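You operate a simulated robot arm through the tools that you are given. There is no shell and no other tool.

You are at the controls of a simulated robot arm. One attempt, no reset.

JOB
Take the brown lens out of its box and put the lid back on.
Fine: lens flat on the drawer unit, top drawer shut again, divider and card stay.
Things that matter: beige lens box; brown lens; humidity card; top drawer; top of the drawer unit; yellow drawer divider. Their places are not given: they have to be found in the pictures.

The check looks at the end state, three seconds after you hand in, the way a careful person would. Anything else that was tipped, shoved, dropped, spilled or broken makes it a failure. Lids that push on must go on centred and level and be pressed home; caps that screw on are set level and turned clockwise until they are tight.

ROBOT AND FRAMES
A 6-joint arm with a fingered hand, fixed in place. Base frame: the origin is at the foot of the arm, x ahead of it, y to its left, z up. Lengths are in m, angles in degrees, forces in N, time in s.
With the tool pointing down near the work surface it reaches from about 0.48 to 0.94 m from the base axis. Its first joint turns from -166.0 to 166.0 degrees. Payload 5 kg.
The tool frame sits at the grasp point between the pads (the TCP): z along the fingers, y along the line on which they close. The tips reach 0.043 m beyond it. The gripper opens to 0.144 m. The gripper's body begins 0.05 m behind the TCP. The gripper is a hand of 5 fingers: y runs from the thumb to the fingers, the wrist lies at [-0.021, -0.133, -0.233] in the tool frame, and closing takes about 1.5 s.
Orientation is that of the tool frame in the base frame, as a unit quaternion [w, x, y, z]. With the fingers straight down and the wrist toward the robot, the tool's x, y and z point along [0, 1, 0], [1, 0, 0] and [0, 0, -1] of the base frame.

CONTROLS
- The arm moves only by the tool arm_command. Its argument "targets" is a list of rows, each a list of 7 numbers: the shift along the tool's x, y, z in cm, then the turn, a rotation vector about the tool's x, y, z in degrees, then the gripper command, from -1 (shut) to 1 (fully open), values between in proportion. In form: [[x, y, z, rx, ry, rz, hand], ...]. A call has 1 to 20 rows; each row shifts and turns the commanded pose from where the row before left it, along the tool's axes as they then stand. Rows are played at 5 a second. More than 0.05 m and 8.6 degrees between two rows, or a gripper value outside its range, and nothing of the call is played. A pose out of reach is approached as far as the arm can. The call stops where the force on the tool passes 40 N (or 10 N more than at its start, if that is more) or the arm is blocked; 0.2 s more then pass. The fingers move at their own pace (about 0.072 m/s each) and stop on an object; they squeeze with about 24 N. The grip force told is the motor's: it shows also when the fingers shut on nothing. Time passes only in rows, and 0.2 s behind the last, so rows that do not move let the fingers close. The reply holds the time, the measured pose of the TCP, the force on the tool along the base axes, the opening and the grip force, in the units named above and with some noise, with the torque about the TCP (base axes, N m) and any sound that the robot's microphone picked up.
- Cameras (640 x 400 px; columns grow to the right, rows downward): "scene" is fixed at [0.3991, -0.6514, 1.4099]; the picture's right is [0.60, 0.80, 0.00], its down [0.59, -0.44, -0.68] and it looks along [-0.54, 0.41, -0.74] (base axes); focal length 214 px, centre (320, 200). "wrist" rides on the gripper at [0.086, -0.108, -0.168] in the tool frame; the picture's right is [-0.80, 0.28, -0.53], its down [-0.54, -0.73, 0.42] and it looks along [-0.27, 0.63, 0.73] (tool axes); focal length 275 px, centre (320, 200).
- grab_frame(camera): a new picture of that camera. The clock stands still meanwhile.
- slide_trunk(by): slides the trunk up (or, below 0, down) by that many m; the arm rides with it, the base frame stays. It gives what a move gives, with no picture.
- hand_shape(shape): the hand has 5 fingers and takes this shape, open, in about a second: jaw (thumb against the fingers, like two jaws); tri (thumb and two fingers); tip (a fingertip pinch); poke (one finger out to press); point (the index stretched); flat (the hand flat); cup (the hand cupped); fist (a fist). The gripper value then closes the fingers along that shape, each until it touches; the sizes above hold for jaw. It gives what a move gives, with no picture.
- locate(camera, pixels): for up to 12 pixels [column, row] of the newest picture of that camera ("zoom" is the newest enlarged one), the place [x, y, z] in the base frame of the surface seen there, good to about 0.002 m. The clock stands still meanwhile.
- close_up(camera, box): a new picture of the part [left, top, right, bottom] of that camera's present view, enlarged. The clock stands still meanwhile.
- finish_job(): hands the job in; it is judged then, once.

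Leave the gripper open and the arm clear of the work at the hand-in unless told otherwise.

The tools are called after "Emit:" as name(argument=value, ...) on one line, values as JSON. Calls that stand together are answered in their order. arm_command: Moves the arm, as the interface text tells. Its arguments: {"type":"object","properties":{"targets":{"type":"array"}},"required":["targets"]} The other tools are called the same way: slide_trunk (by) slides the trunk up or down; hand_shape (shape) gives the hand a shape; grab_frame (camera) takes a picture; locate (camera, pixels) gives the place of the surface under pixels of a picture; close_up (camera, box) takes an enlarged picture of a part of a camera's view; finish_job () hands the job in.

At the start:

```text
t: 0.0
eef_pos: [0.0864, -0.5312, 1.0802]
orientation: [-0.001, 0.708, 0.707, 0.0]
wrist_force: [0.7, 0.4, -0.6]
wrist_torque: [-0.03, 0.01, 0.0]
width: 0.1434
gripper_force: 0.0
shape: jaw
trunk travel left (down, up): [-0.45, 0.14]
```

scene: 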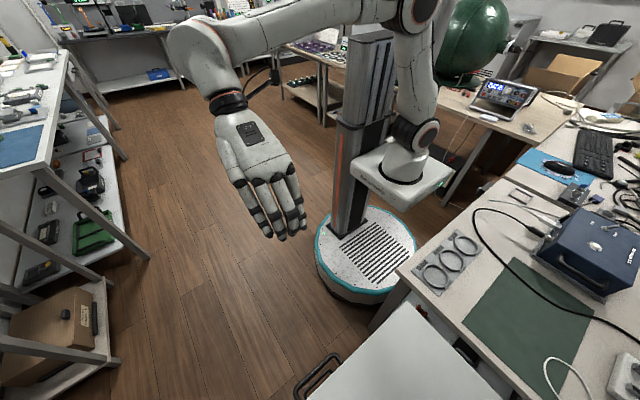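
wrist: 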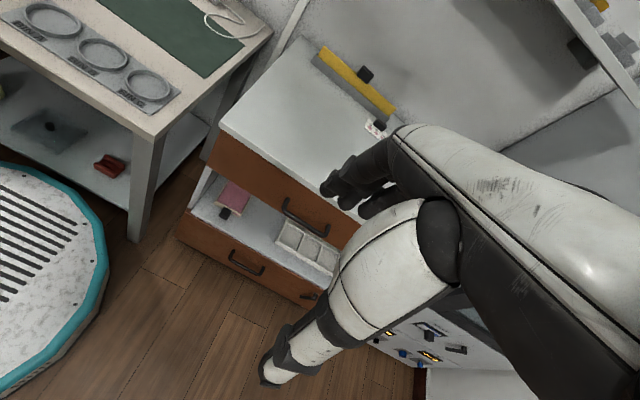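

I'll start by looking at both views in fresh pictures; the wrist picture shows a drawer unit with a yellow strip on its top and two drawers below.

Emit:
grab_frame(camera="scene")

Emit:
close_up(camera="wrist", box=[170, 20, 450, 320])

Emit:
close_up(camera="scene", box=[280, 280, 540, 400])

```text
taken
```

scene: 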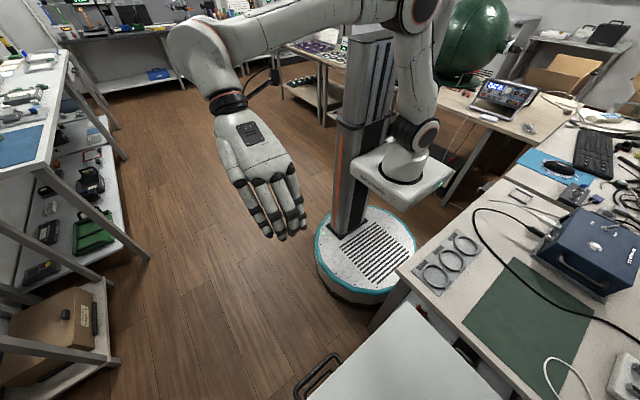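

```text
1.33 times, centred on (310, 170) of wrist
```

zoom: 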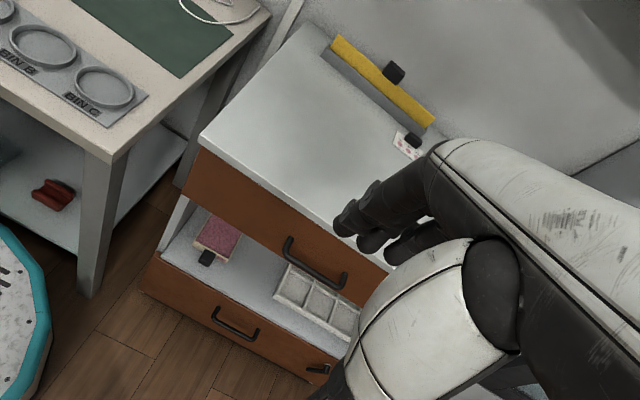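

```text
2.46 times, centred on (410, 340) of scene
```

zoom: 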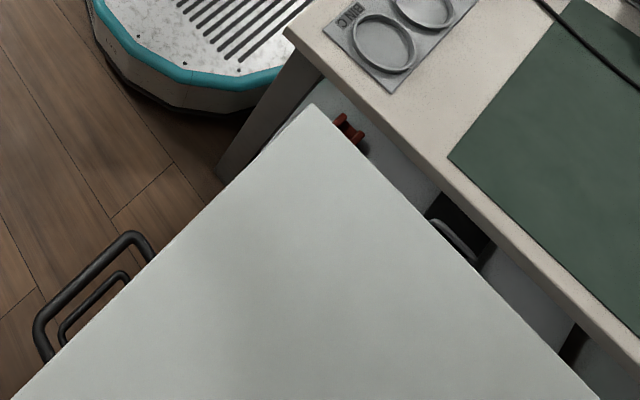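

I can see the drawer unit's grey top (scene about (400,370)) with handles at (320,375). I'll locate points on it in both views.

Emit:
grab_frame(camera="wrist")

Emit:
locate(camera="wrist", pixels=[[225, 128], [308, 40], [355, 80], [365, 72], [375, 128], [300, 120], [215, 150], [305, 220], [245, 262], [300, 245], [235, 195], [325, 55]])

Emit:
locate(camera="scene", pixels=[[407, 303], [320, 372], [310, 395], [400, 370], [490, 390], [340, 370]])

```text
taken
```

wrist: 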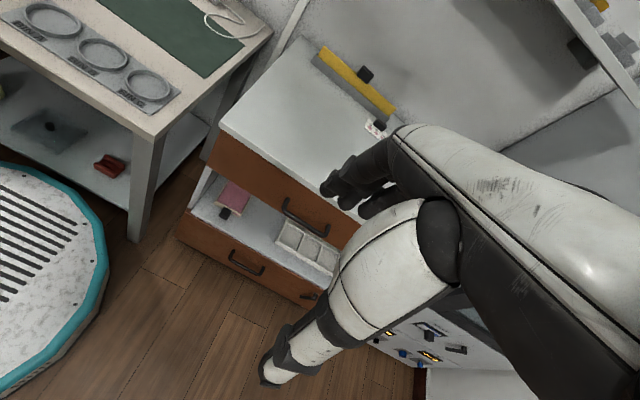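

```text
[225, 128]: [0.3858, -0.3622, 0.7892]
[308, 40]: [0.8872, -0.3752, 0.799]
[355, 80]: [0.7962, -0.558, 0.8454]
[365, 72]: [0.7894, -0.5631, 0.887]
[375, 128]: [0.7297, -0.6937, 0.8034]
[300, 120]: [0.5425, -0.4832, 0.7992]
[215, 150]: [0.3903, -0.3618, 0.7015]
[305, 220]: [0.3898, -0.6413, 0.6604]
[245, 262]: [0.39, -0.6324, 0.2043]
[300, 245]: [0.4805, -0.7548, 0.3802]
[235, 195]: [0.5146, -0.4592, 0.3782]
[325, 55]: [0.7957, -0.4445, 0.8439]
```

```text
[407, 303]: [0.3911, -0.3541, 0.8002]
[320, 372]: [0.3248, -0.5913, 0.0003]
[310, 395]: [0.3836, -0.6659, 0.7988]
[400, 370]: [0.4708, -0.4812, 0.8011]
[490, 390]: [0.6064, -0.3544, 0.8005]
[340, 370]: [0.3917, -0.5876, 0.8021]
```

The unit's top is at z≈0.80 and its front at x≈0.39. The top drawer's handle is near wrist pixel (305,218). I'll enlarge that part, and the things at the back edge of the top.

Emit:
close_up(camera="wrist", box=[260, 180, 360, 250])

Emit:
locate(camera="zoom", pixels=[[165, 150], [180, 190], [300, 290], [410, 330], [425, 360], [200, 110], [430, 300], [300, 230], [100, 120], [330, 200]])

Emit:
close_up(camera="wrist", box=[300, 30, 420, 150])

```text
5.71 times, centred on (310, 215) of wrist
```

zoom: 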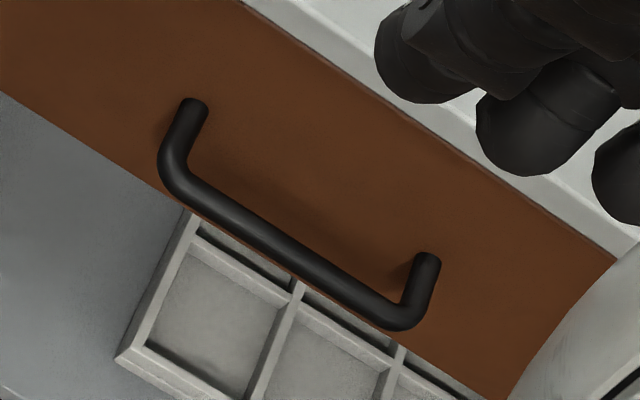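

```text
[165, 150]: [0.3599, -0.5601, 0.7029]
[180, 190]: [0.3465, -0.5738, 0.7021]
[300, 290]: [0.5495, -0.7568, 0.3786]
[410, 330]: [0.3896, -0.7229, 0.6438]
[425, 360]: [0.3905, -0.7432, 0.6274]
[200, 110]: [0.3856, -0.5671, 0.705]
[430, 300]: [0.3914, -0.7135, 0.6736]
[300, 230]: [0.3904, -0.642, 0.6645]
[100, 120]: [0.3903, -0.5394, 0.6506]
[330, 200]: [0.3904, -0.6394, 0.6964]
```

```text
3.33 times, centred on (360, 90) of wrist
```

zoom: 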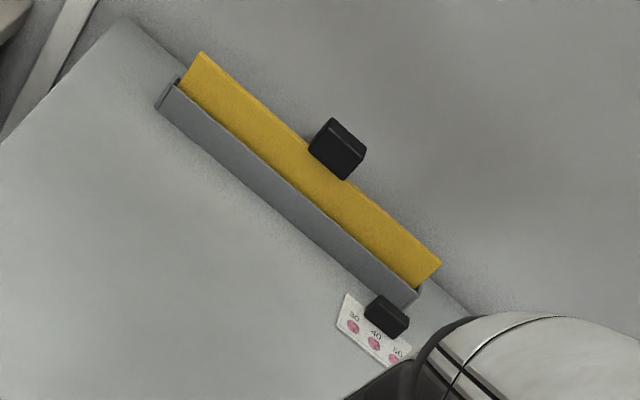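

The yellow divider stands in a grey rack on top at the back, and the humidity card lies beside it. No lens box is visible, so it is probably in the top drawer. I'll measure the handle bar better from the scene view, around (320,370).

Emit:
close_up(camera="scene", box=[280, 340, 360, 400])

Emit:
locate(camera="zoom", pixels=[[245, 150], [160, 240], [120, 300], [240, 240], [200, 270], [340, 100], [110, 350], [180, 220]])

```text
6.67 times, centred on (320, 370) of scene
```

zoom: 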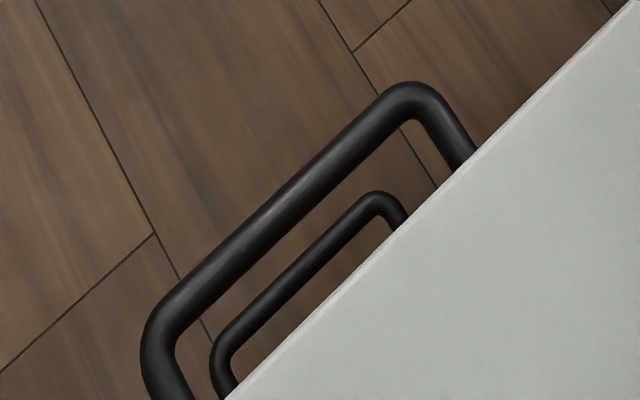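

```text
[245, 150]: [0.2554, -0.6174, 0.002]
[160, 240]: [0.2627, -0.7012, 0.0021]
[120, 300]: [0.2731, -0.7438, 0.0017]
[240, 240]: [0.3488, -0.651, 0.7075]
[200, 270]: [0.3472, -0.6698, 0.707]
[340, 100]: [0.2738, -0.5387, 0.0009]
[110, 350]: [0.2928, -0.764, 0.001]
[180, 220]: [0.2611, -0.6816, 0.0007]
```

The handle bar's top is at z≈0.707 and x≈0.348, and it's about 13 mm thick, so its centre is near (0.348, -0.643, 0.700). I'll tilt the tool 45° forward with a part-open hand so it can hook the bar from above and in front.

Emit:
arm_command(targets=[[0, 0, 0, -7.5, 0, 0, 1], [0, 0, 0, -7.5, 0, 0, 1], [0, 0, 0, -7.5, 0, 0, 1], [0, 0, 0, -7.5, 0, 0, 1], [0, 0, 0, -7.5, 0, 0, 1], [0, 0, 0, -7.5, 0, 0, 1], [0, 0, 0, 0, 0, 0, 0.0], [0, 0, 0, 0, 0, 0, -0.3]])

Emit:
grab_frame(camera="scene")

Emit:
grab_frame(camera="wrist")

```text
t: 1.8
eef_pos: [0.0859, -0.5313, 1.0808]
orientation: [0.269, 0.655, 0.652, 0.27]
wrist_force: [-0.1, -0.4, -0.4]
wrist_torque: [0.01, 0.03, 0.01]
width: 0.0622
gripper_force: 0.0
shape: jaw
trunk travel left (down, up): [-0.45, 0.14]
```

```text
taken
```

scene: 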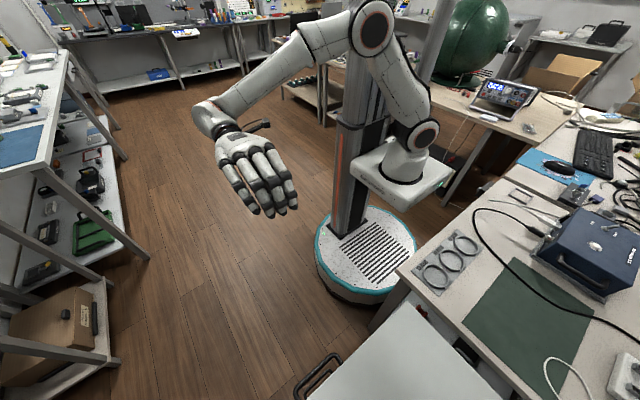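

```text
taken
```

wrist: 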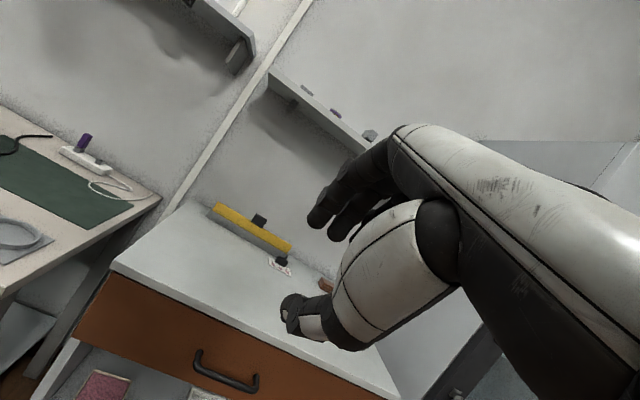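

Tilted well. There's a small brown thing near wrist pixel (325,285) on top of the unit, so I'll enlarge that region.

Emit:
close_up(camera="wrist", box=[250, 220, 410, 340])

Emit:
locate(camera="wrist", pixels=[[324, 285], [328, 280], [283, 268], [395, 370], [225, 380], [440, 320], [335, 120], [250, 80]])

```text
3.33 times, centred on (330, 280) of wrist
```

zoom: 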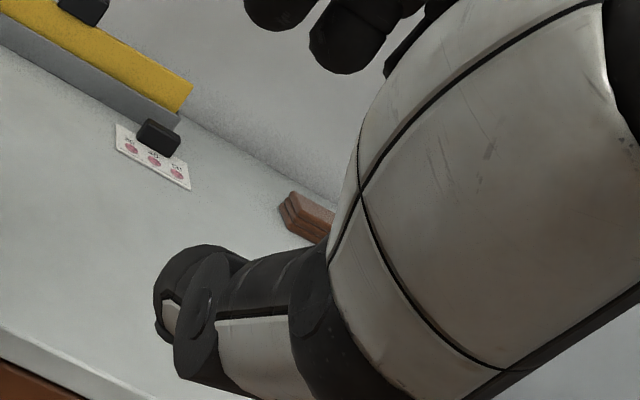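

```text
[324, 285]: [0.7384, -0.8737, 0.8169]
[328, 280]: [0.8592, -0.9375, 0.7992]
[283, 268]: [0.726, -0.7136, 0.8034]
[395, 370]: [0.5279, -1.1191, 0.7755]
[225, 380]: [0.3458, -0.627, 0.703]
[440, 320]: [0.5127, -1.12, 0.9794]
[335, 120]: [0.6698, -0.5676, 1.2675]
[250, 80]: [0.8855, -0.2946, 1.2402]
```

A stack of brown slabs lies at about (0.74,-0.87,0.817). I'll shift the arm 0.2 m along -y (tool -x) to see that end of the top.

Emit:
arm_command(targets=[[-4, 0, 0, 0, 0, 0, -0.3], [-4, 0, 0, 0, 0, 0, -0.3], [-4, 0, 0, 0, 0, 0, -0.3], [-4, 0, 0, 0, 0, 0, -0.3], [-4, 0, 0, 0, 0, 0, -0.3]])

Emit:
grab_frame(camera="wrist")

```text
t: 3.0
eef_pos: [0.0924, -0.7021, 1.0764]
orientation: [0.271, 0.653, 0.653, 0.271]
wrist_force: [0.4, 0.2, -0.5]
wrist_torque: [-0.02, 0.0, -0.07]
width: 0.0507
gripper_force: 0.0
shape: jaw
out of reach, approached as far as the arm can: row 5
trunk travel left (down, up): [-0.45, 0.14]
```

```text
taken
```

wrist: 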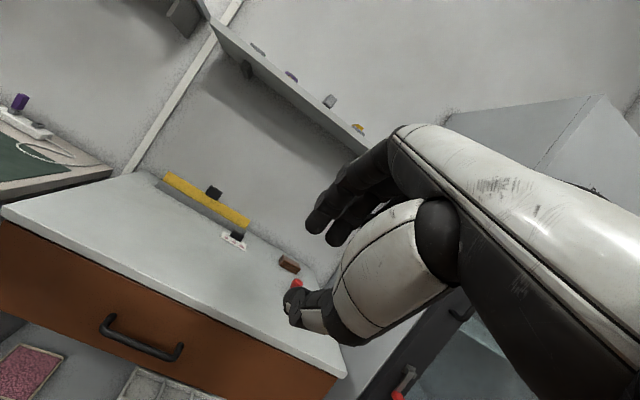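

Now a brown block shows at (288,263) and something red at (297,283). Enlarging.

Emit:
close_up(camera="wrist", box=[210, 210, 350, 320])

Emit:
locate(camera="wrist", pixels=[[288, 265], [297, 283], [280, 260], [298, 262], [345, 372], [335, 290], [10, 215], [235, 242], [110, 330]])

```text
3.64 times, centred on (280, 265) of wrist
```

zoom: 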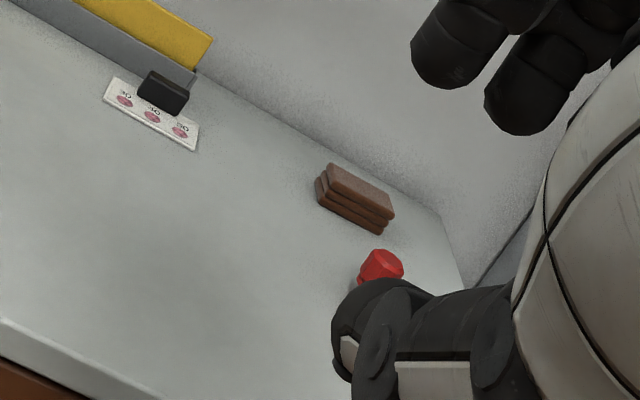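

```text
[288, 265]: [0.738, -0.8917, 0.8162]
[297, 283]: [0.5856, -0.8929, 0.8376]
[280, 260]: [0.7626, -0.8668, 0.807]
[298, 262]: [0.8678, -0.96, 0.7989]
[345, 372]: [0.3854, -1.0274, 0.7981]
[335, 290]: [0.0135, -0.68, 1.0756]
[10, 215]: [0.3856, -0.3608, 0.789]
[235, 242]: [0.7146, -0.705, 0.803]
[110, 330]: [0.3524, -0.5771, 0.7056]
```

The top also holds a stack of brown pads (0.74,-0.89) and a red-topped thing (0.586,-0.893), and I must leave both alone. Next I go to a pre-grasp point 12 cm from the handle bar along the 45° approach.

Emit:
arm_command(targets=[[0.74, -1.06, 4.08, 0, 0, 0, -0.3], [0.74, -1.06, 4.08, 0, 0, 0, -0.3], [0.74, -1.06, 4.08, 0, 0, 0, -0.3], [0.74, -1.06, 4.08, 0, 0, 0, -0.3], [0.74, -1.06, 4.08, 0, 0, 0, -0.3], [0.74, -1.06, 4.08, 0, 0, 0, -0.3], [0.74, -1.06, 4.08, 0, 0, 0, -0.3], [0.74, -1.06, 4.08, 0, 0, 0, -0.3]])

Emit:
grab_frame(camera="scene")

Emit:
grab_frame(camera="wrist")

```text
t: 4.8
eef_pos: [0.2618, -0.6428, 0.7848]
orientation: [0.271, 0.653, 0.653, 0.27]
wrist_force: [0.9, -0.2, -0.5]
wrist_torque: [-0.05, 0.07, 0.03]
width: 0.0506
gripper_force: 0.0
shape: jaw
trunk travel left (down, up): [-0.45, 0.14]
```

```text
taken
```

scene: 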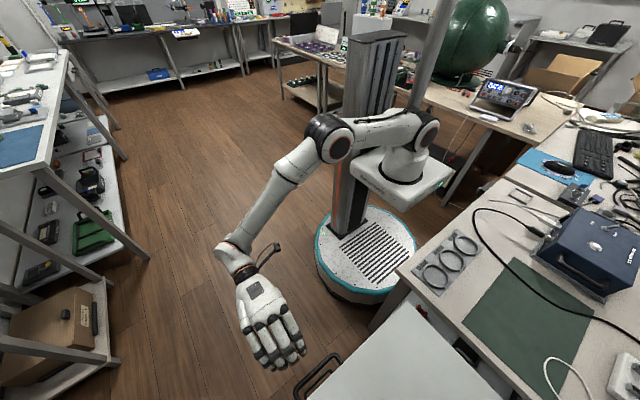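

```text
taken
```

wrist: 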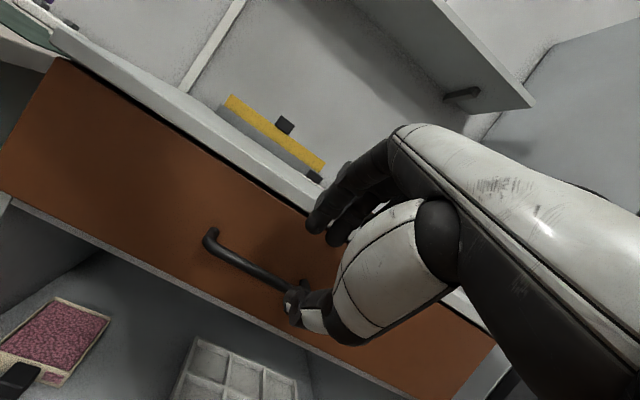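

I'm at the pre-grasp pose. I'll advance 7 cm along the tool with a slight shift toward the thumb side, then check.

Emit:
arm_command(targets=[[0, -0.25, 2, 0, 0, 0, -0.3], [0, -0.25, 2, 0, 0, 0, -0.3], [0, 0, 1.5, 0, 0, 0, -0.3], [0, 0, 1.5, 0, 0, 0, -0.3]])

Emit:
grab_frame(camera="wrist")

Emit:
close_up(camera="scene", box=[230, 280, 390, 400])

```text
t: 5.8
eef_pos: [0.3074, -0.6439, 0.7337]
orientation: [0.271, 0.653, 0.653, 0.27]
wrist_force: [0.1, -0.1, -0.1]
wrist_torque: [-0.03, 0.0, -0.03]
width: 0.0505
gripper_force: 0.0
shape: jaw
trunk travel left (down, up): [-0.45, 0.14]
```

```text
taken
```

wrist: 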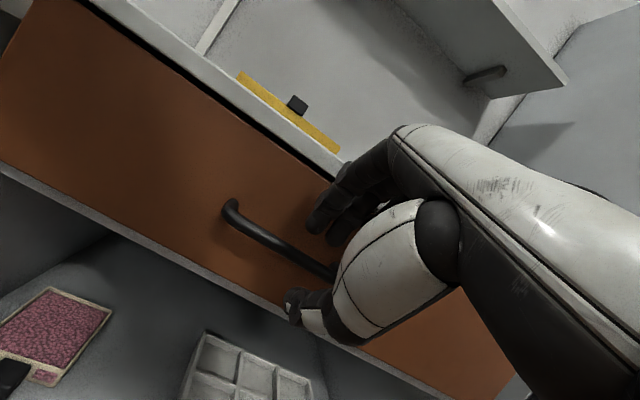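

```text
3.33 times, centred on (310, 340) of scene
```

zoom: 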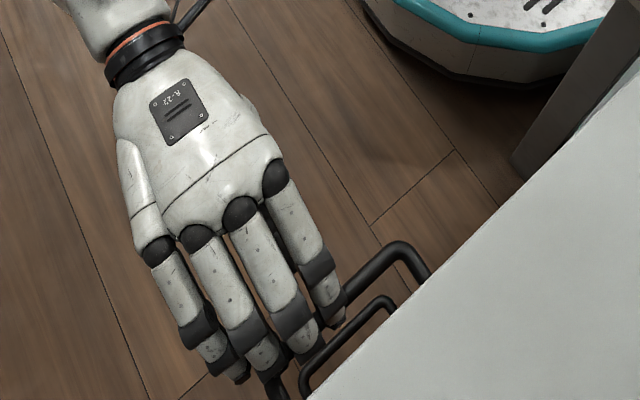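

The bar lies between the fingers (above and behind) and the thumb (below and in front). I'll advance 2.2 cm more and close.

Emit:
arm_command(targets=[[0, 0, 1.1, 0, 0, 0, -0.3], [0, 0, 1.1, 0, 0, 0, -0.3], [0, 0, 0, 0, 0, 0, -1], [0, 0, 0, 0, 0, 0, -1], [0, 0, 0, 0, 0, 0, -1], [0, 0, 0, 0, 0, 0, -1], [0, 0, 0, 0, 0, 0, -1], [0, 0, 0, 0, 0, 0, -1]])

Emit:
grab_frame(camera="wrist")

```text
t: 7.6
eef_pos: [0.323, -0.6452, 0.7178]
orientation: [0.27, 0.653, 0.654, 0.271]
wrist_force: [2.4, -0.6, -1.5]
wrist_torque: [-0.11, 0.05, 0.06]
width: 0.0087
gripper_force: 23.9
shape: jaw
trunk travel left (down, up): [-0.45, 0.14]
```

```text
taken
```

wrist: 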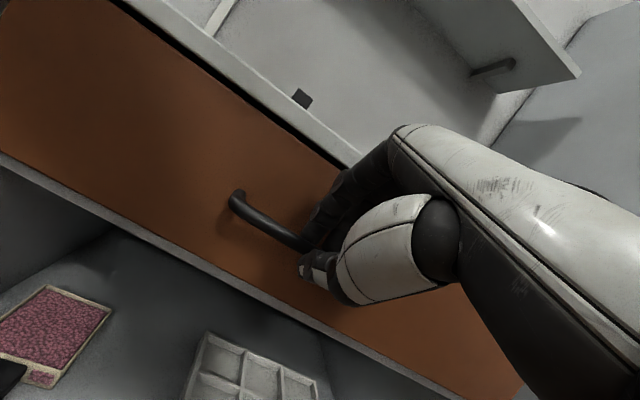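

Closed on the bar (width 0.009, grip 24 N). I'll pull slowly along base -x (equal parts of tool -y and -z), 10 cm to begin with.

Emit:
arm_command(targets=[[0, -0.35, -0.35, 0, 0, 0, -1], [0, -0.7, -0.7, 0, 0, 0, -1], [0, -1.06, -1.06, 0, 0, 0, -1], [0, -1.06, -1.06, 0, 0, 0, -1], [0, -1.06, -1.06, 0, 0, 0, -1], [0, -1.06, -1.06, 0, 0, 0, -1], [0, -1.06, -1.06, 0, 0, 0, -1], [0, -0.7, -0.7, 0, 0, 0, -1]])

Emit:
grab_frame(camera="scene")

Emit:
grab_frame(camera="wrist")

```text
t: 9.4
eef_pos: [0.2249, -0.6442, 0.7171]
orientation: [0.272, 0.653, 0.653, 0.27]
wrist_force: [1.8, -7.4, 1.3]
wrist_torque: [-0.17, -0.07, -0.16]
width: 0.0085
gripper_force: 23.9
shape: jaw
trunk travel left (down, up): [-0.45, 0.14]
```

```text
taken
```

scene: 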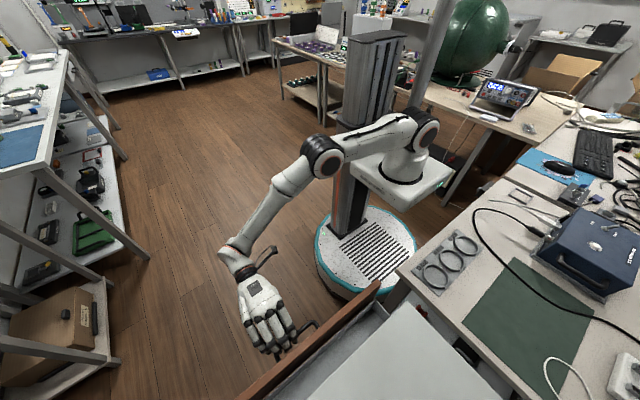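

```text
taken
```

wrist: 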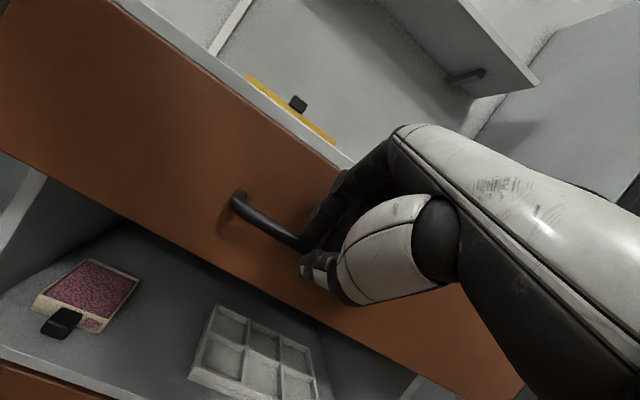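

The drawer is coming out with the hand (scene shows the gap). I'll pull another 12 cm.

Emit:
arm_command(targets=[[0, -0.35, -0.35, 0, 0, 0, -1], [0, -0.7, -0.7, 0, 0, 0, -1], [0, -1.06, -1.06, 0, 0, 0, -1], [0, -1.06, -1.06, 0, 0, 0, -1], [0, -1.06, -1.06, 0, 0, 0, -1], [0, -1.06, -1.06, 0, 0, 0, -1], [0, -1.06, -1.06, 0, 0, 0, -1], [0, -1.06, -1.06, 0, 0, 0, -1], [0, -0.7, -0.7, 0, 0, 0, -1], [0, -0.35, -0.35, 0, 0, 0, -1]])

Emit:
grab_frame(camera="scene")

Emit:
close_up(camera="scene", box=[220, 260, 400, 400])

```text
t: 11.6
eef_pos: [0.1041, -0.6466, 0.717]
orientation: [0.268, 0.654, 0.653, 0.272]
wrist_force: [1.6, 22.0, 7.0]
wrist_torque: [0.12, -0.32, 0.81]
width: 0.0089
gripper_force: 23.9
shape: jaw
out of reach, approached as far as the arm can: row 8
trunk travel left (down, up): [-0.45, 0.14]
```

```text
taken
```

scene: 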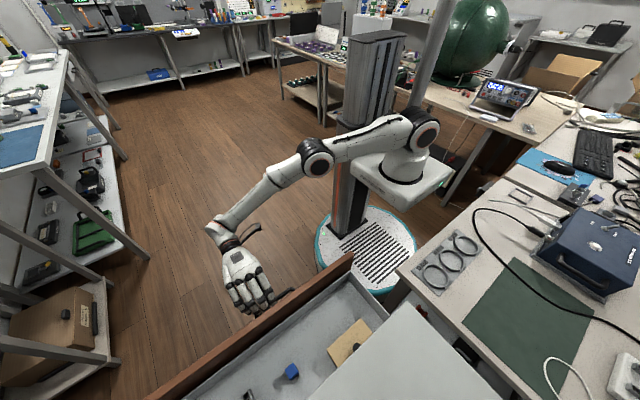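

```text
2.86 times, centred on (310, 330) of scene
```

zoom: 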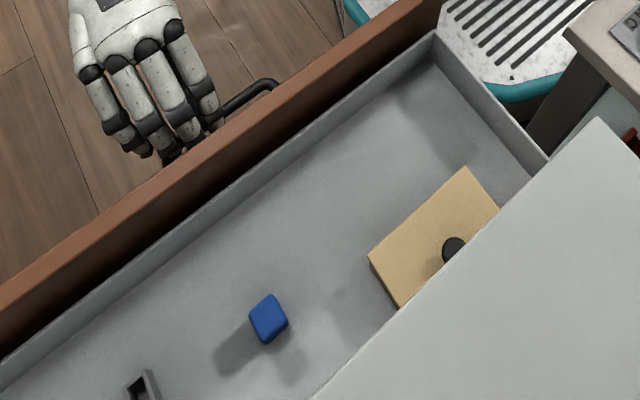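

The drawer is open about 22 cm, and the beige box with a black knob on its lid is partly visible. A blue block and another item are in there too. I'll locate these things and the arm's shoulder.

Emit:
locate(camera="zoom", pixels=[[465, 168], [368, 260], [400, 306], [500, 208], [453, 250], [268, 310], [145, 385], [300, 280], [220, 130], [240, 155], [430, 40], [545, 160]])

Emit:
locate(camera="scene", pixels=[[400, 160], [428, 130], [318, 160], [225, 235], [370, 40], [350, 255], [243, 295]])

Emit:
grab_frame(camera="wrist")

```text
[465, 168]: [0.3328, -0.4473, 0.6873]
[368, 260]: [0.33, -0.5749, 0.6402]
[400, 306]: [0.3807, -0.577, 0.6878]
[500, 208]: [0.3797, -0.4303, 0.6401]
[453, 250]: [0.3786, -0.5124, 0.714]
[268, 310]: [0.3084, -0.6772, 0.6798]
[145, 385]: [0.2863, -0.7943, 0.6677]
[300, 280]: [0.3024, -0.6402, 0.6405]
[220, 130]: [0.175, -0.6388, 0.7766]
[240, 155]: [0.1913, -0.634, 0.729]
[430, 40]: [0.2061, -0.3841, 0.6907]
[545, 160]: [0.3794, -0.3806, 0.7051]
```

```text
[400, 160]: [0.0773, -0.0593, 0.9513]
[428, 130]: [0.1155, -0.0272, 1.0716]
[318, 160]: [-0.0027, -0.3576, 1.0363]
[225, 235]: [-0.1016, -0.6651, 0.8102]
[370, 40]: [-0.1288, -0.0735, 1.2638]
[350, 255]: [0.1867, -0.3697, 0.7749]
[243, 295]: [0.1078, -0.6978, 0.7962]
```

```text
taken
```

wrist: 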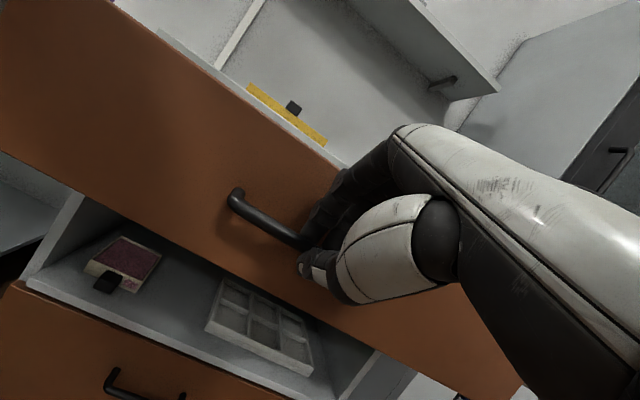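

The box is about 0.12×0.13 m with its lid top at z≈0.687 and knob near (0.385,-0.512). Its back half is still under the unit top, so the drawer must come out further. The arm is near its reach in this pose, so I'll release the handle, back off along the fingers, and later grip the panel's top edge with the hand upright.

Emit:
arm_command(targets=[[0, 0, 0, 0, 0, 0, -0.3], [0, 0, 0, 0, 0, 0, -0.3], [0, 0, 0, 0, 0, 0, -0.3], [0, 0, -1, 0, 0, 0, -0.3], [0, 0, -2, 0, 0, 0, -0.3], [0, 0, -2, 0, 0, 0, -0.3], [0, 0, -2, 0, 0, 0, -0.3]])

Emit:
close_up(camera="scene", box=[180, 220, 420, 400])

Emit:
grab_frame(camera="wrist")

```text
t: 13.2
eef_pos: [0.0549, -0.6538, 0.766]
orientation: [0.269, 0.654, 0.653, 0.272]
wrist_force: [-0.4, -0.3, -0.6]
wrist_torque: [-0.01, 0.02, 0.0]
width: 0.0502
gripper_force: 0.0
shape: jaw
out of reach, approached as far as the arm can: row 5
trunk travel left (down, up): [-0.45, 0.14]
```

```text
2.22 times, centred on (300, 310) of scene
```

zoom: 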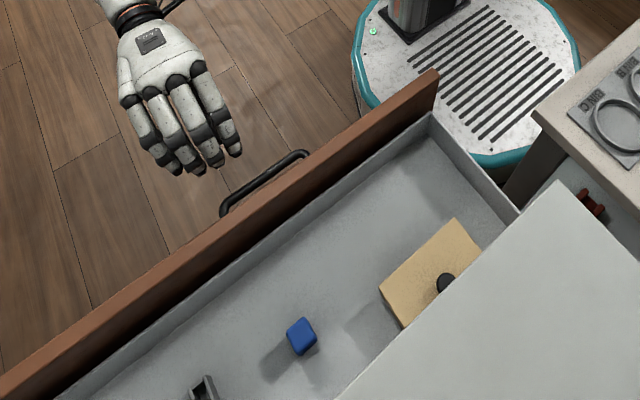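

```text
taken
```

wrist: 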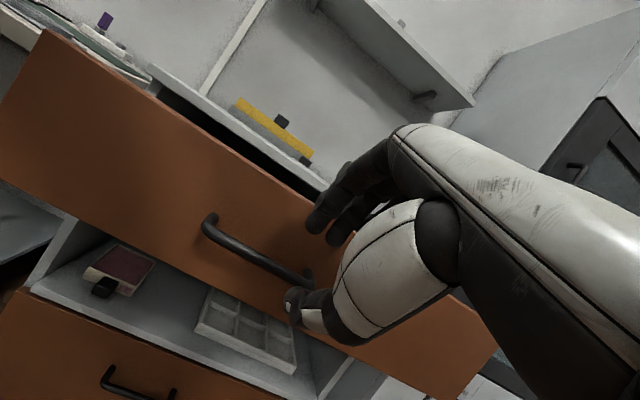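

I'm clear of the handle. Now I'll raise 16 cm and untilt the hand to straight down.

Emit:
arm_command(targets=[[0, 2.83, -2.83, 0, 0, 0, -0.3], [0, 2.83, -2.83, 0, 0, 0, -0.3], [0, 2.83, -2.83, 0, 0, 0, -0.3], [0, 2.83, -2.83, 0, 0, 0, -0.3], [0, 0, 0, 7.5, 0, 0, -0.2], [0, 0, 0, 7.5, 0, 0, -0.2], [0, 0, 0, 7.5, 0, 0, -0.2], [0, 0, 0, 7.5, 0, 0, -0.2], [0, 0, 0, 7.5, 0, 0, -0.2], [0, 0, 0, 7.5, 0, 0, -0.2]])

Emit:
grab_frame(camera="wrist")

Emit:
grab_frame(camera="scene")

```text
t: 15.4
eef_pos: [0.0549, -0.6506, 0.9263]
orientation: [0.0, 0.708, 0.707, -0.001]
wrist_force: [-0.5, -0.7, 0.2]
wrist_torque: [-0.02, -0.01, -0.04]
width: 0.0568
gripper_force: 0.1
shape: jaw
trunk travel left (down, up): [-0.45, 0.14]
```

```text
taken
```

wrist: 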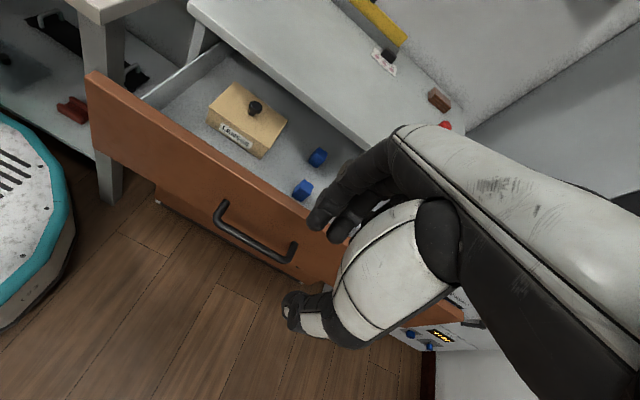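

```text
taken
```

scene: 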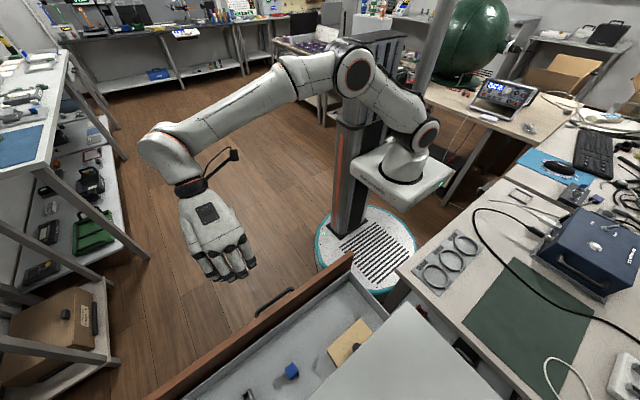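

The box is now visible in the wrist view around (247,120). I'll enlarge it and locate its corners and the knob.

Emit:
close_up(camera="wrist", box=[190, 60, 350, 210])

Emit:
locate(camera="wrist", pixels=[[235, 86], [287, 121], [263, 157], [208, 120], [255, 105], [260, 120], [215, 85], [318, 150], [302, 187], [90, 74], [310, 212], [206, 96]])

```text
2.67 times, centred on (270, 135) of wrist
```

zoom: 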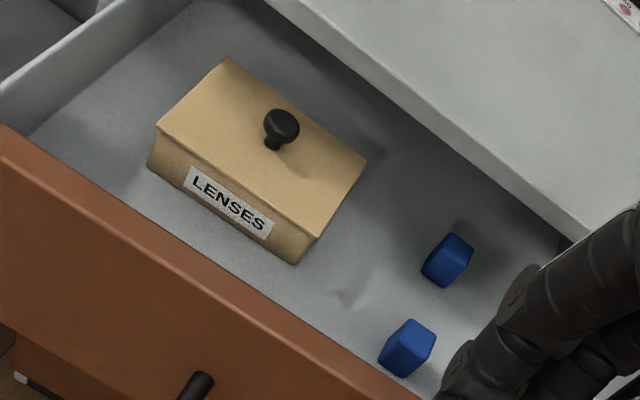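

```text
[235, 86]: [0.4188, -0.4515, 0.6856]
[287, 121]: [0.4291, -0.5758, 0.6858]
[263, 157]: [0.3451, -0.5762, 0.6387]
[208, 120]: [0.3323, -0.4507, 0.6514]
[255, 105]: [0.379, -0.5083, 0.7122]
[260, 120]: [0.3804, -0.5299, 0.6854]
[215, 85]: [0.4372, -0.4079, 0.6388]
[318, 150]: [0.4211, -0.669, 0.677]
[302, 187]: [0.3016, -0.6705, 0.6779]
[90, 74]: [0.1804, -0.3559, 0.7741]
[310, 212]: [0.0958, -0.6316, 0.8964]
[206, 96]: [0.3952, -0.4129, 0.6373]
```

The box spans x 0.332–0.428, y -0.576 to -0.450, with its knob at (0.38,-0.51). Two blue blocks are near it. I'll check the panel's edge thickness in the scene view before gripping it.

Emit:
close_up(camera="scene", box=[230, 290, 310, 350])

Emit:
locate(camera="zoom", pixels=[[300, 190], [310, 205], [320, 220], [330, 235], [340, 250], [350, 265], [290, 175], [280, 160], [270, 150]])

```text
6.67 times, centred on (270, 320) of scene
```

zoom: 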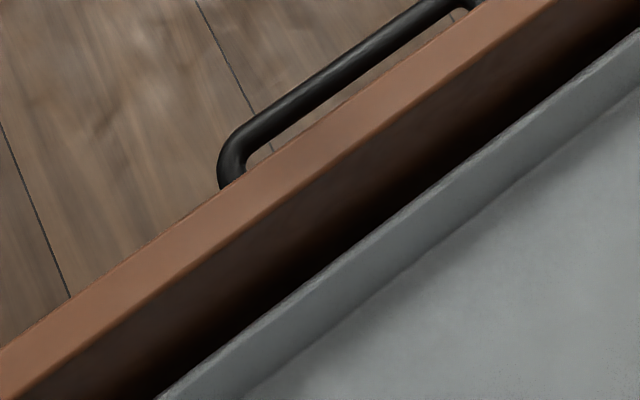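

```text
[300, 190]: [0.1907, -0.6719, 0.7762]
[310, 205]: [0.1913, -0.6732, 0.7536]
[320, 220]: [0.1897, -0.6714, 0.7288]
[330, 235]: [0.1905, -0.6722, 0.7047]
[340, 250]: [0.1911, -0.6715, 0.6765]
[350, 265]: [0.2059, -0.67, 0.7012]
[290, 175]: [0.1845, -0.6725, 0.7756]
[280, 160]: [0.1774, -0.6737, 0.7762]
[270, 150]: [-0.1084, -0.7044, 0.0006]
```

The panel is 18 mm thick (x 0.172–0.190) with its top at z 0.776. I'll bring the opened hand over it at x=0.181 and lower to TCP z≈0.785.

Emit:
arm_command(targets=[[0, 4.2, 0, 0, 0, 0, -0.1], [0, 4.2, 0, 0, 0, 0, -0.1], [0, 4.2, 0, 0, 0, 0, -0.1], [0, 0, 3, 0, 0, 0, -0.1], [0, 0, 3, 0, 0, 0, -0.1], [0, 0, 3, 0, 0, 0, -0.1]])

Emit:
close_up(camera="scene", box=[180, 220, 420, 400])

Emit:
grab_frame(camera="wrist")

```text
t: 16.8
eef_pos: [0.1813, -0.6511, 0.8364]
orientation: [0.0, 0.707, 0.707, 0.0]
wrist_force: [-0.4, -0.9, 0.5]
wrist_torque: [0.0, -0.02, -0.02]
width: 0.0648
gripper_force: 0.0
shape: jaw
trunk travel left (down, up): [-0.45, 0.14]
```

```text
2.22 times, centred on (300, 310) of scene
```

zoom: 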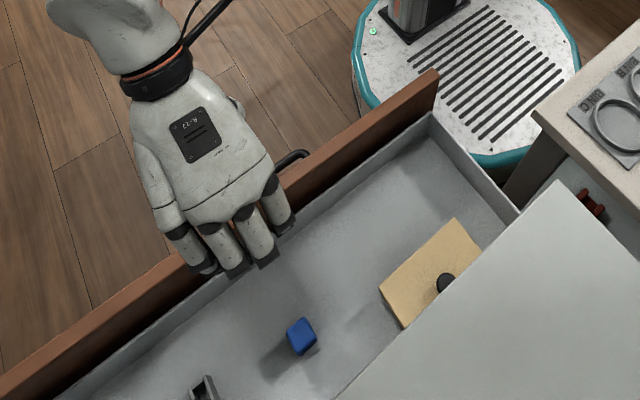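

```text
taken
```

wrist: 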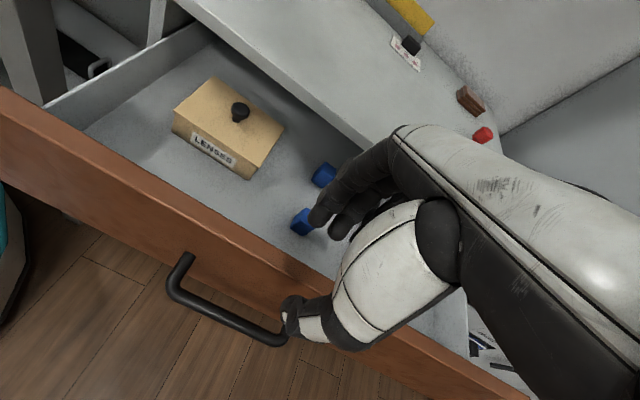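

The hand straddles the panel's top edge. I'll lower 5 cm and close.

Emit:
arm_command(targets=[[0, 0, 2, 0, 0, 0, -0.1], [0, 0, 2, 0, 0, 0, -0.1], [0, 0, 1, 0, 0, 0, -0.1], [0, 0, 0, 0, 0, 0, -1], [0, 0, 0, 0, 0, 0, -1], [0, 0, 0, 0, 0, 0, -1], [0, 0, 0, 0, 0, 0, -1], [0, 0, 0, 0, 0, 0, -1]])

Emit:
grab_frame(camera="wrist")

```text
t: 18.6
eef_pos: [0.1799, -0.6511, 0.7852]
orientation: [0.0, 0.707, 0.707, 0.0]
wrist_force: [0.2, -0.4, -2.2]
wrist_torque: [-0.05, -0.03, 0.18]
width: 0.0153
gripper_force: 23.7
shape: jaw
trunk travel left (down, up): [-0.45, 0.14]
```

```text
taken
```

wrist: 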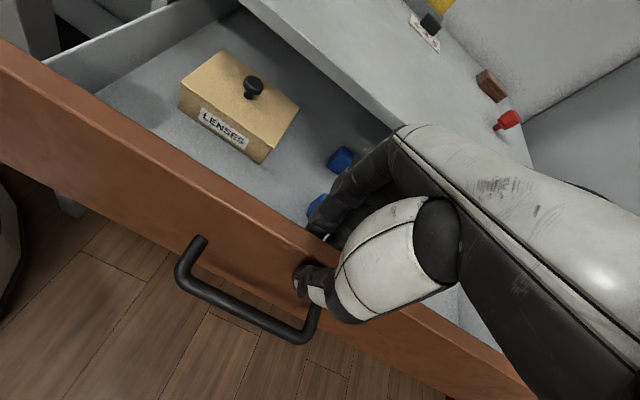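

It's gripping the panel (width 0.015). I'll pull 12 cm along -x (tool -y) gently.

Emit:
arm_command(targets=[[0, -0.4, 0, 0, 0, 0, -1], [0, -0.8, 0, 0, 0, 0, -1], [0, -1.2, 0, 0, 0, 0, -1], [0, -1.2, 0, 0, 0, 0, -1], [0, -1.2, 0, 0, 0, 0, -1], [0, -1.2, 0, 0, 0, 0, -1], [0, -1.2, 0, 0, 0, 0, -1], [0, -1.2, 0, 0, 0, 0, -1], [0, -1.2, 0, 0, 0, 0, -1], [0, -1.2, 0, 0, 0, 0, -1], [0, -0.8, 0, 0, 0, 0, -1], [0, -0.4, 0, 0, 0, 0, -1]])

Emit:
grab_frame(camera="scene")

Emit:
close_up(camera="wrist", box=[140, 20, 380, 260])

```text
t: 21.4
eef_pos: [0.068, -0.6507, 0.7889]
orientation: [0.002, 0.708, 0.706, 0.007]
wrist_force: [24.9, -0.6, -4.7]
wrist_torque: [-0.02, -0.86, 0.28]
width: 0.0164
gripper_force: 24.0
shape: jaw
trunk travel left (down, up): [-0.45, 0.14]
stopped in row 12: the force on the tool passed its limit at 40 N (the readings are from after the stop); the commanded pose is now the measured one
```

```text
taken
```

scene: 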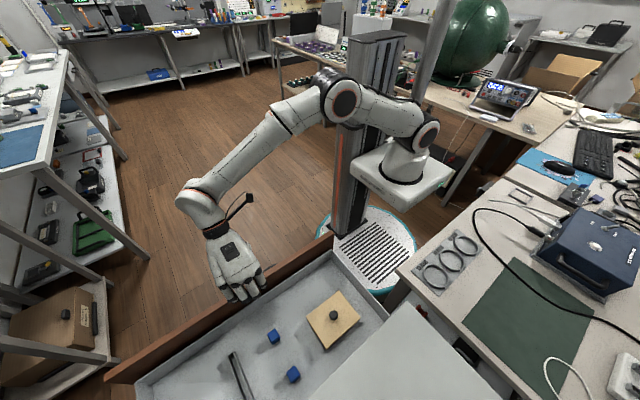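

```text
1.67 times, centred on (260, 140) of wrist
```

zoom: 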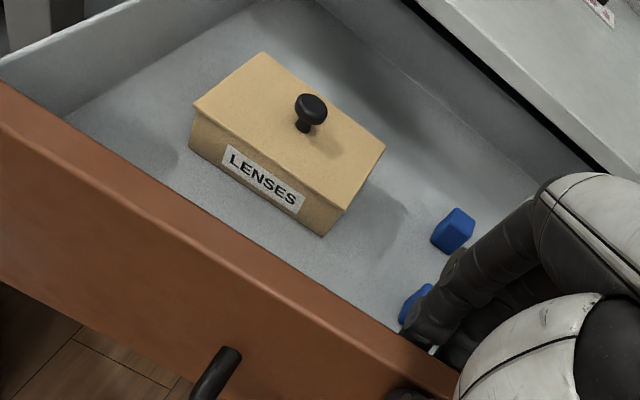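

The drawer reached its stop, fully open, and the box is entirely clear of the unit top. I'll ease off, open the hand and rise.

Emit:
arm_command(targets=[[0, 0.2, 0, 0, 0, 0, -1], [0, 0, 0, 0, 0, 0, -0.2], [0, 0, 0, 0, 0, 0, -0.1], [0, 0, 0, 0, 0, 0, -0.1], [0, 0, -2, 0, 0, 0, -0.1], [0, 0, -4, 0, 0, 0, -0.1], [0, 0, -4, 0, 0, 0, -0.1], [0, 0, -4, 0, 0, 0, -0.1]])

Emit:
grab_frame(camera="wrist")

Emit:
close_up(camera="scene", box=[200, 260, 400, 400])

```text
t: 23.1
eef_pos: [0.0653, -0.6517, 0.9281]
orientation: [0.001, 0.708, 0.707, 0.003]
wrist_force: [-0.1, 0.1, -0.5]
wrist_torque: [0.03, -0.04, -0.02]
width: 0.0645
gripper_force: 0.0
shape: jaw
trunk travel left (down, up): [-0.45, 0.14]
```

```text
taken
```

wrist: 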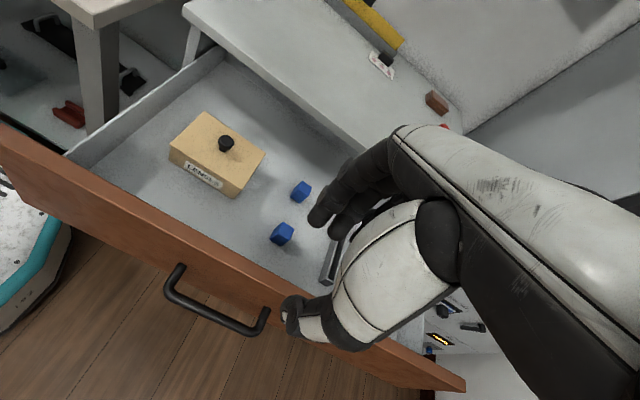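

```text
2.86 times, centred on (300, 330) of scene
```

zoom: 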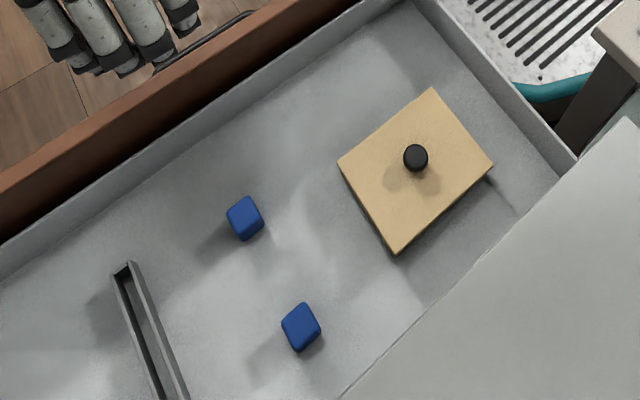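

The whole box is now visible in the scene view. I'll locate its corners and the knob.

Emit:
locate(camera="zoom", pixels=[[432, 91], [342, 163], [393, 242], [488, 165], [415, 155], [415, 150], [413, 168], [408, 158], [422, 158], [245, 215], [300, 325], [140, 300]])

Emit:
close_up(camera="scene", box=[300, 285, 380, 355])

Emit:
close_up(camera="wrist", box=[160, 100, 280, 210])

```text
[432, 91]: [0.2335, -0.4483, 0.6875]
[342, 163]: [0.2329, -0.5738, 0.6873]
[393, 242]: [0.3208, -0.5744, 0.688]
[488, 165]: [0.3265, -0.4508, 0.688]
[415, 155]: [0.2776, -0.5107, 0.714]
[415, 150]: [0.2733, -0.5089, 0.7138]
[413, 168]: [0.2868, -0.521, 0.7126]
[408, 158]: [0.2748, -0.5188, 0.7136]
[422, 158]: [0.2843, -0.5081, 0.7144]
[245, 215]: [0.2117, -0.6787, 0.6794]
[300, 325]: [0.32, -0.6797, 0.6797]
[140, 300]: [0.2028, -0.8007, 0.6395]
```

```text
5.71 times, centred on (340, 320) of scene
```

zoom: 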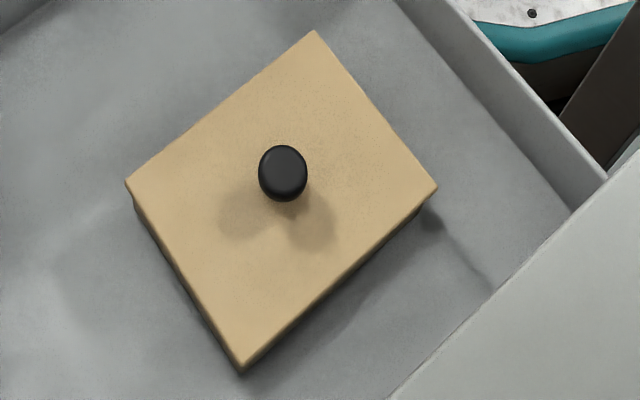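

```text
3.64 times, centred on (220, 155) of wrist
```

zoom: 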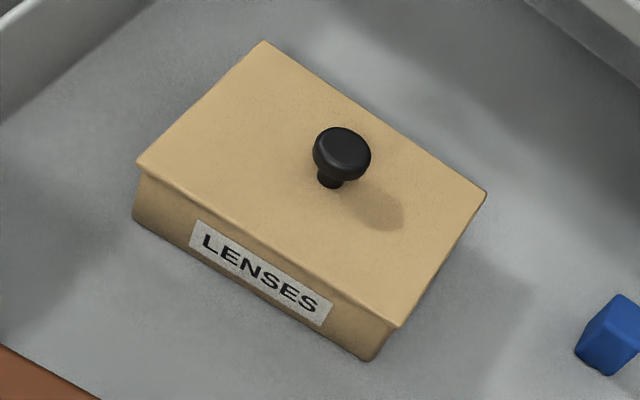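

The lid's top spans x 0.232–0.324, y -0.575 to -0.449. The knob head is at about (0.278,-0.512), top z 0.714 and about 2 cm wide. I'll move above it, correcting the slight tool tilt.

Emit:
arm_command(targets=[[2.33, 3.55, 0, 0.35, -0.2, 0, -0.1], [2.33, 3.55, 0, 0, 0, 0, -0.1], [2.33, 3.55, 0, 0, 0, 0, -0.1], [2.33, 3.55, 0, 0, 0, 0, -0.1], [2.33, 3.55, 0, 0, 0, 0, -0.1], [2.33, 3.55, 0, 0, 0, 0, -0.1], [0, 0, 3, 0, 0, 0, -0.1], [0, 0, 3, 0, 0, 0, -0.1], [0, 0, 3, 0, 0, 0, -0.1], [0, 0, 0, 0, 0, 0, -0.1]])

Emit:
grab_frame(camera="wrist")

Emit:
close_up(camera="scene", box=[240, 250, 400, 370])

```text
t: 25.4
eef_pos: [0.2785, -0.5109, 0.8382]
orientation: [0.001, 0.708, 0.706, 0.0]
wrist_force: [0.2, -0.1, 0.8]
wrist_torque: [0.03, -0.01, -0.02]
width: 0.0649
gripper_force: 0.0
shape: jaw
trunk travel left (down, up): [-0.45, 0.14]
```

```text
taken
```

wrist: 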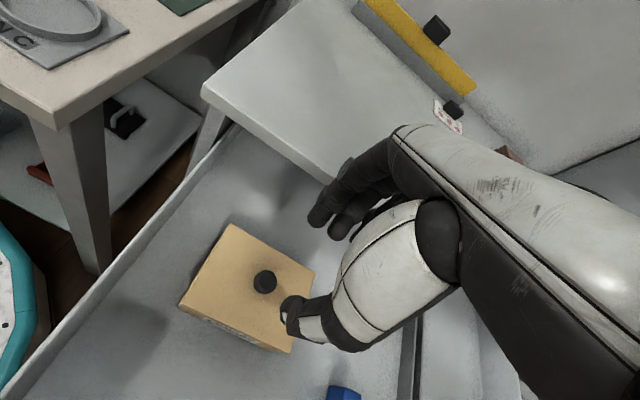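

```text
3.33 times, centred on (320, 310) of scene
```

zoom: 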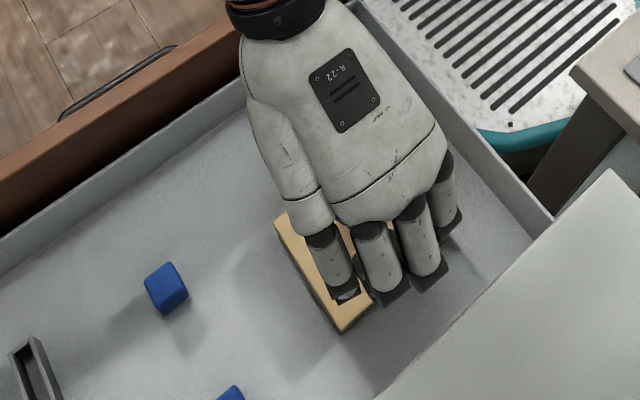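

The hand covers the knob in the scene view. I'll locate the fingertips there and in the wrist view to see which fingers face the knob.

Emit:
locate(camera="zoom", pixels=[[346, 292], [385, 297], [425, 283], [452, 222], [330, 255], [378, 255], [418, 240], [445, 190]])

Emit:
locate(camera="wrist", pixels=[[320, 222], [338, 235], [292, 318], [300, 312], [345, 175], [265, 282], [264, 275], [310, 325]])

Emit:
close_up(camera="wrist", box=[220, 150, 400, 360])

```text
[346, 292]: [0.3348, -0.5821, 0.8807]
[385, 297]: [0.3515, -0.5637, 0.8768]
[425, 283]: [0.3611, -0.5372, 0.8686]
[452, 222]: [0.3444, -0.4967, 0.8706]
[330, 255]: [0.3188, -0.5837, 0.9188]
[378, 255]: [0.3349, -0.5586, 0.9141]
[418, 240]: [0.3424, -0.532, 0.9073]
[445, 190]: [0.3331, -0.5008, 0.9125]
```

```text
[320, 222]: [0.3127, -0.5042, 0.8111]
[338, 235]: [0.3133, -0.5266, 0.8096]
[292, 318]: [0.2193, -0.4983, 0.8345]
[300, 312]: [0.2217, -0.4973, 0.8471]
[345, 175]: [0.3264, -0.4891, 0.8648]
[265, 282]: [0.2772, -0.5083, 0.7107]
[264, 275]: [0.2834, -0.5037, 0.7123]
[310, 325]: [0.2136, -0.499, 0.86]
```

```text
1.90 times, centred on (310, 255) of wrist
```

zoom: 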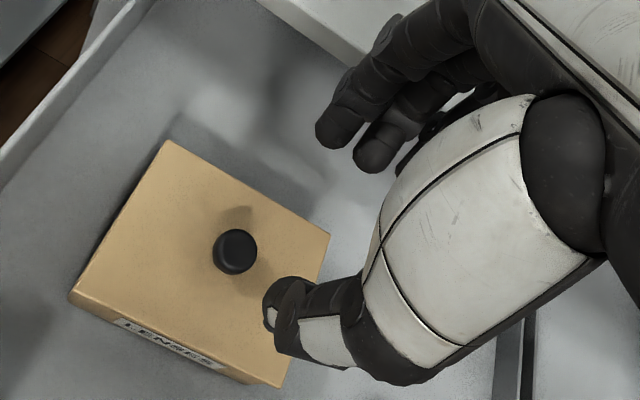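

The thumb and index tips are both at tool x≈0, so the knob sits between them. I'll lower 10 cm so the tips end about 8 mm above the lid, then check.

Emit:
arm_command(targets=[[0, 0, 3, 0, 0, 0, -0.1], [0, 0, 3, 0, 0, 0, -0.1], [0, 0, 2.5, 0, 0, 0, -0.1], [0, 0, 1.5, 0, 0, 0, -0.1], [0, 0, 0, 0, 0, 0, -0.1]])

Emit:
close_up(camera="wrist", box=[220, 150, 400, 360])

```text
t: 26.6
eef_pos: [0.2771, -0.5121, 0.7375]
orientation: [0.001, 0.707, 0.707, -0.001]
wrist_force: [0.7, -0.9, -1.2]
wrist_torque: [0.01, 0.02, -0.01]
width: 0.0644
gripper_force: 0.1
shape: jaw
trunk travel left (down, up): [-0.45, 0.14]
```

```text
1.90 times, centred on (310, 255) of wrist
```

zoom: 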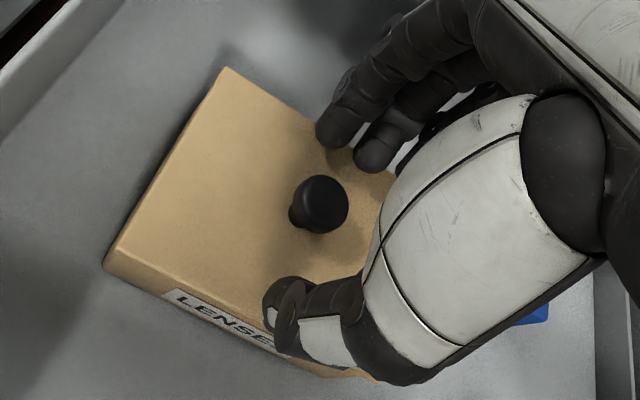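

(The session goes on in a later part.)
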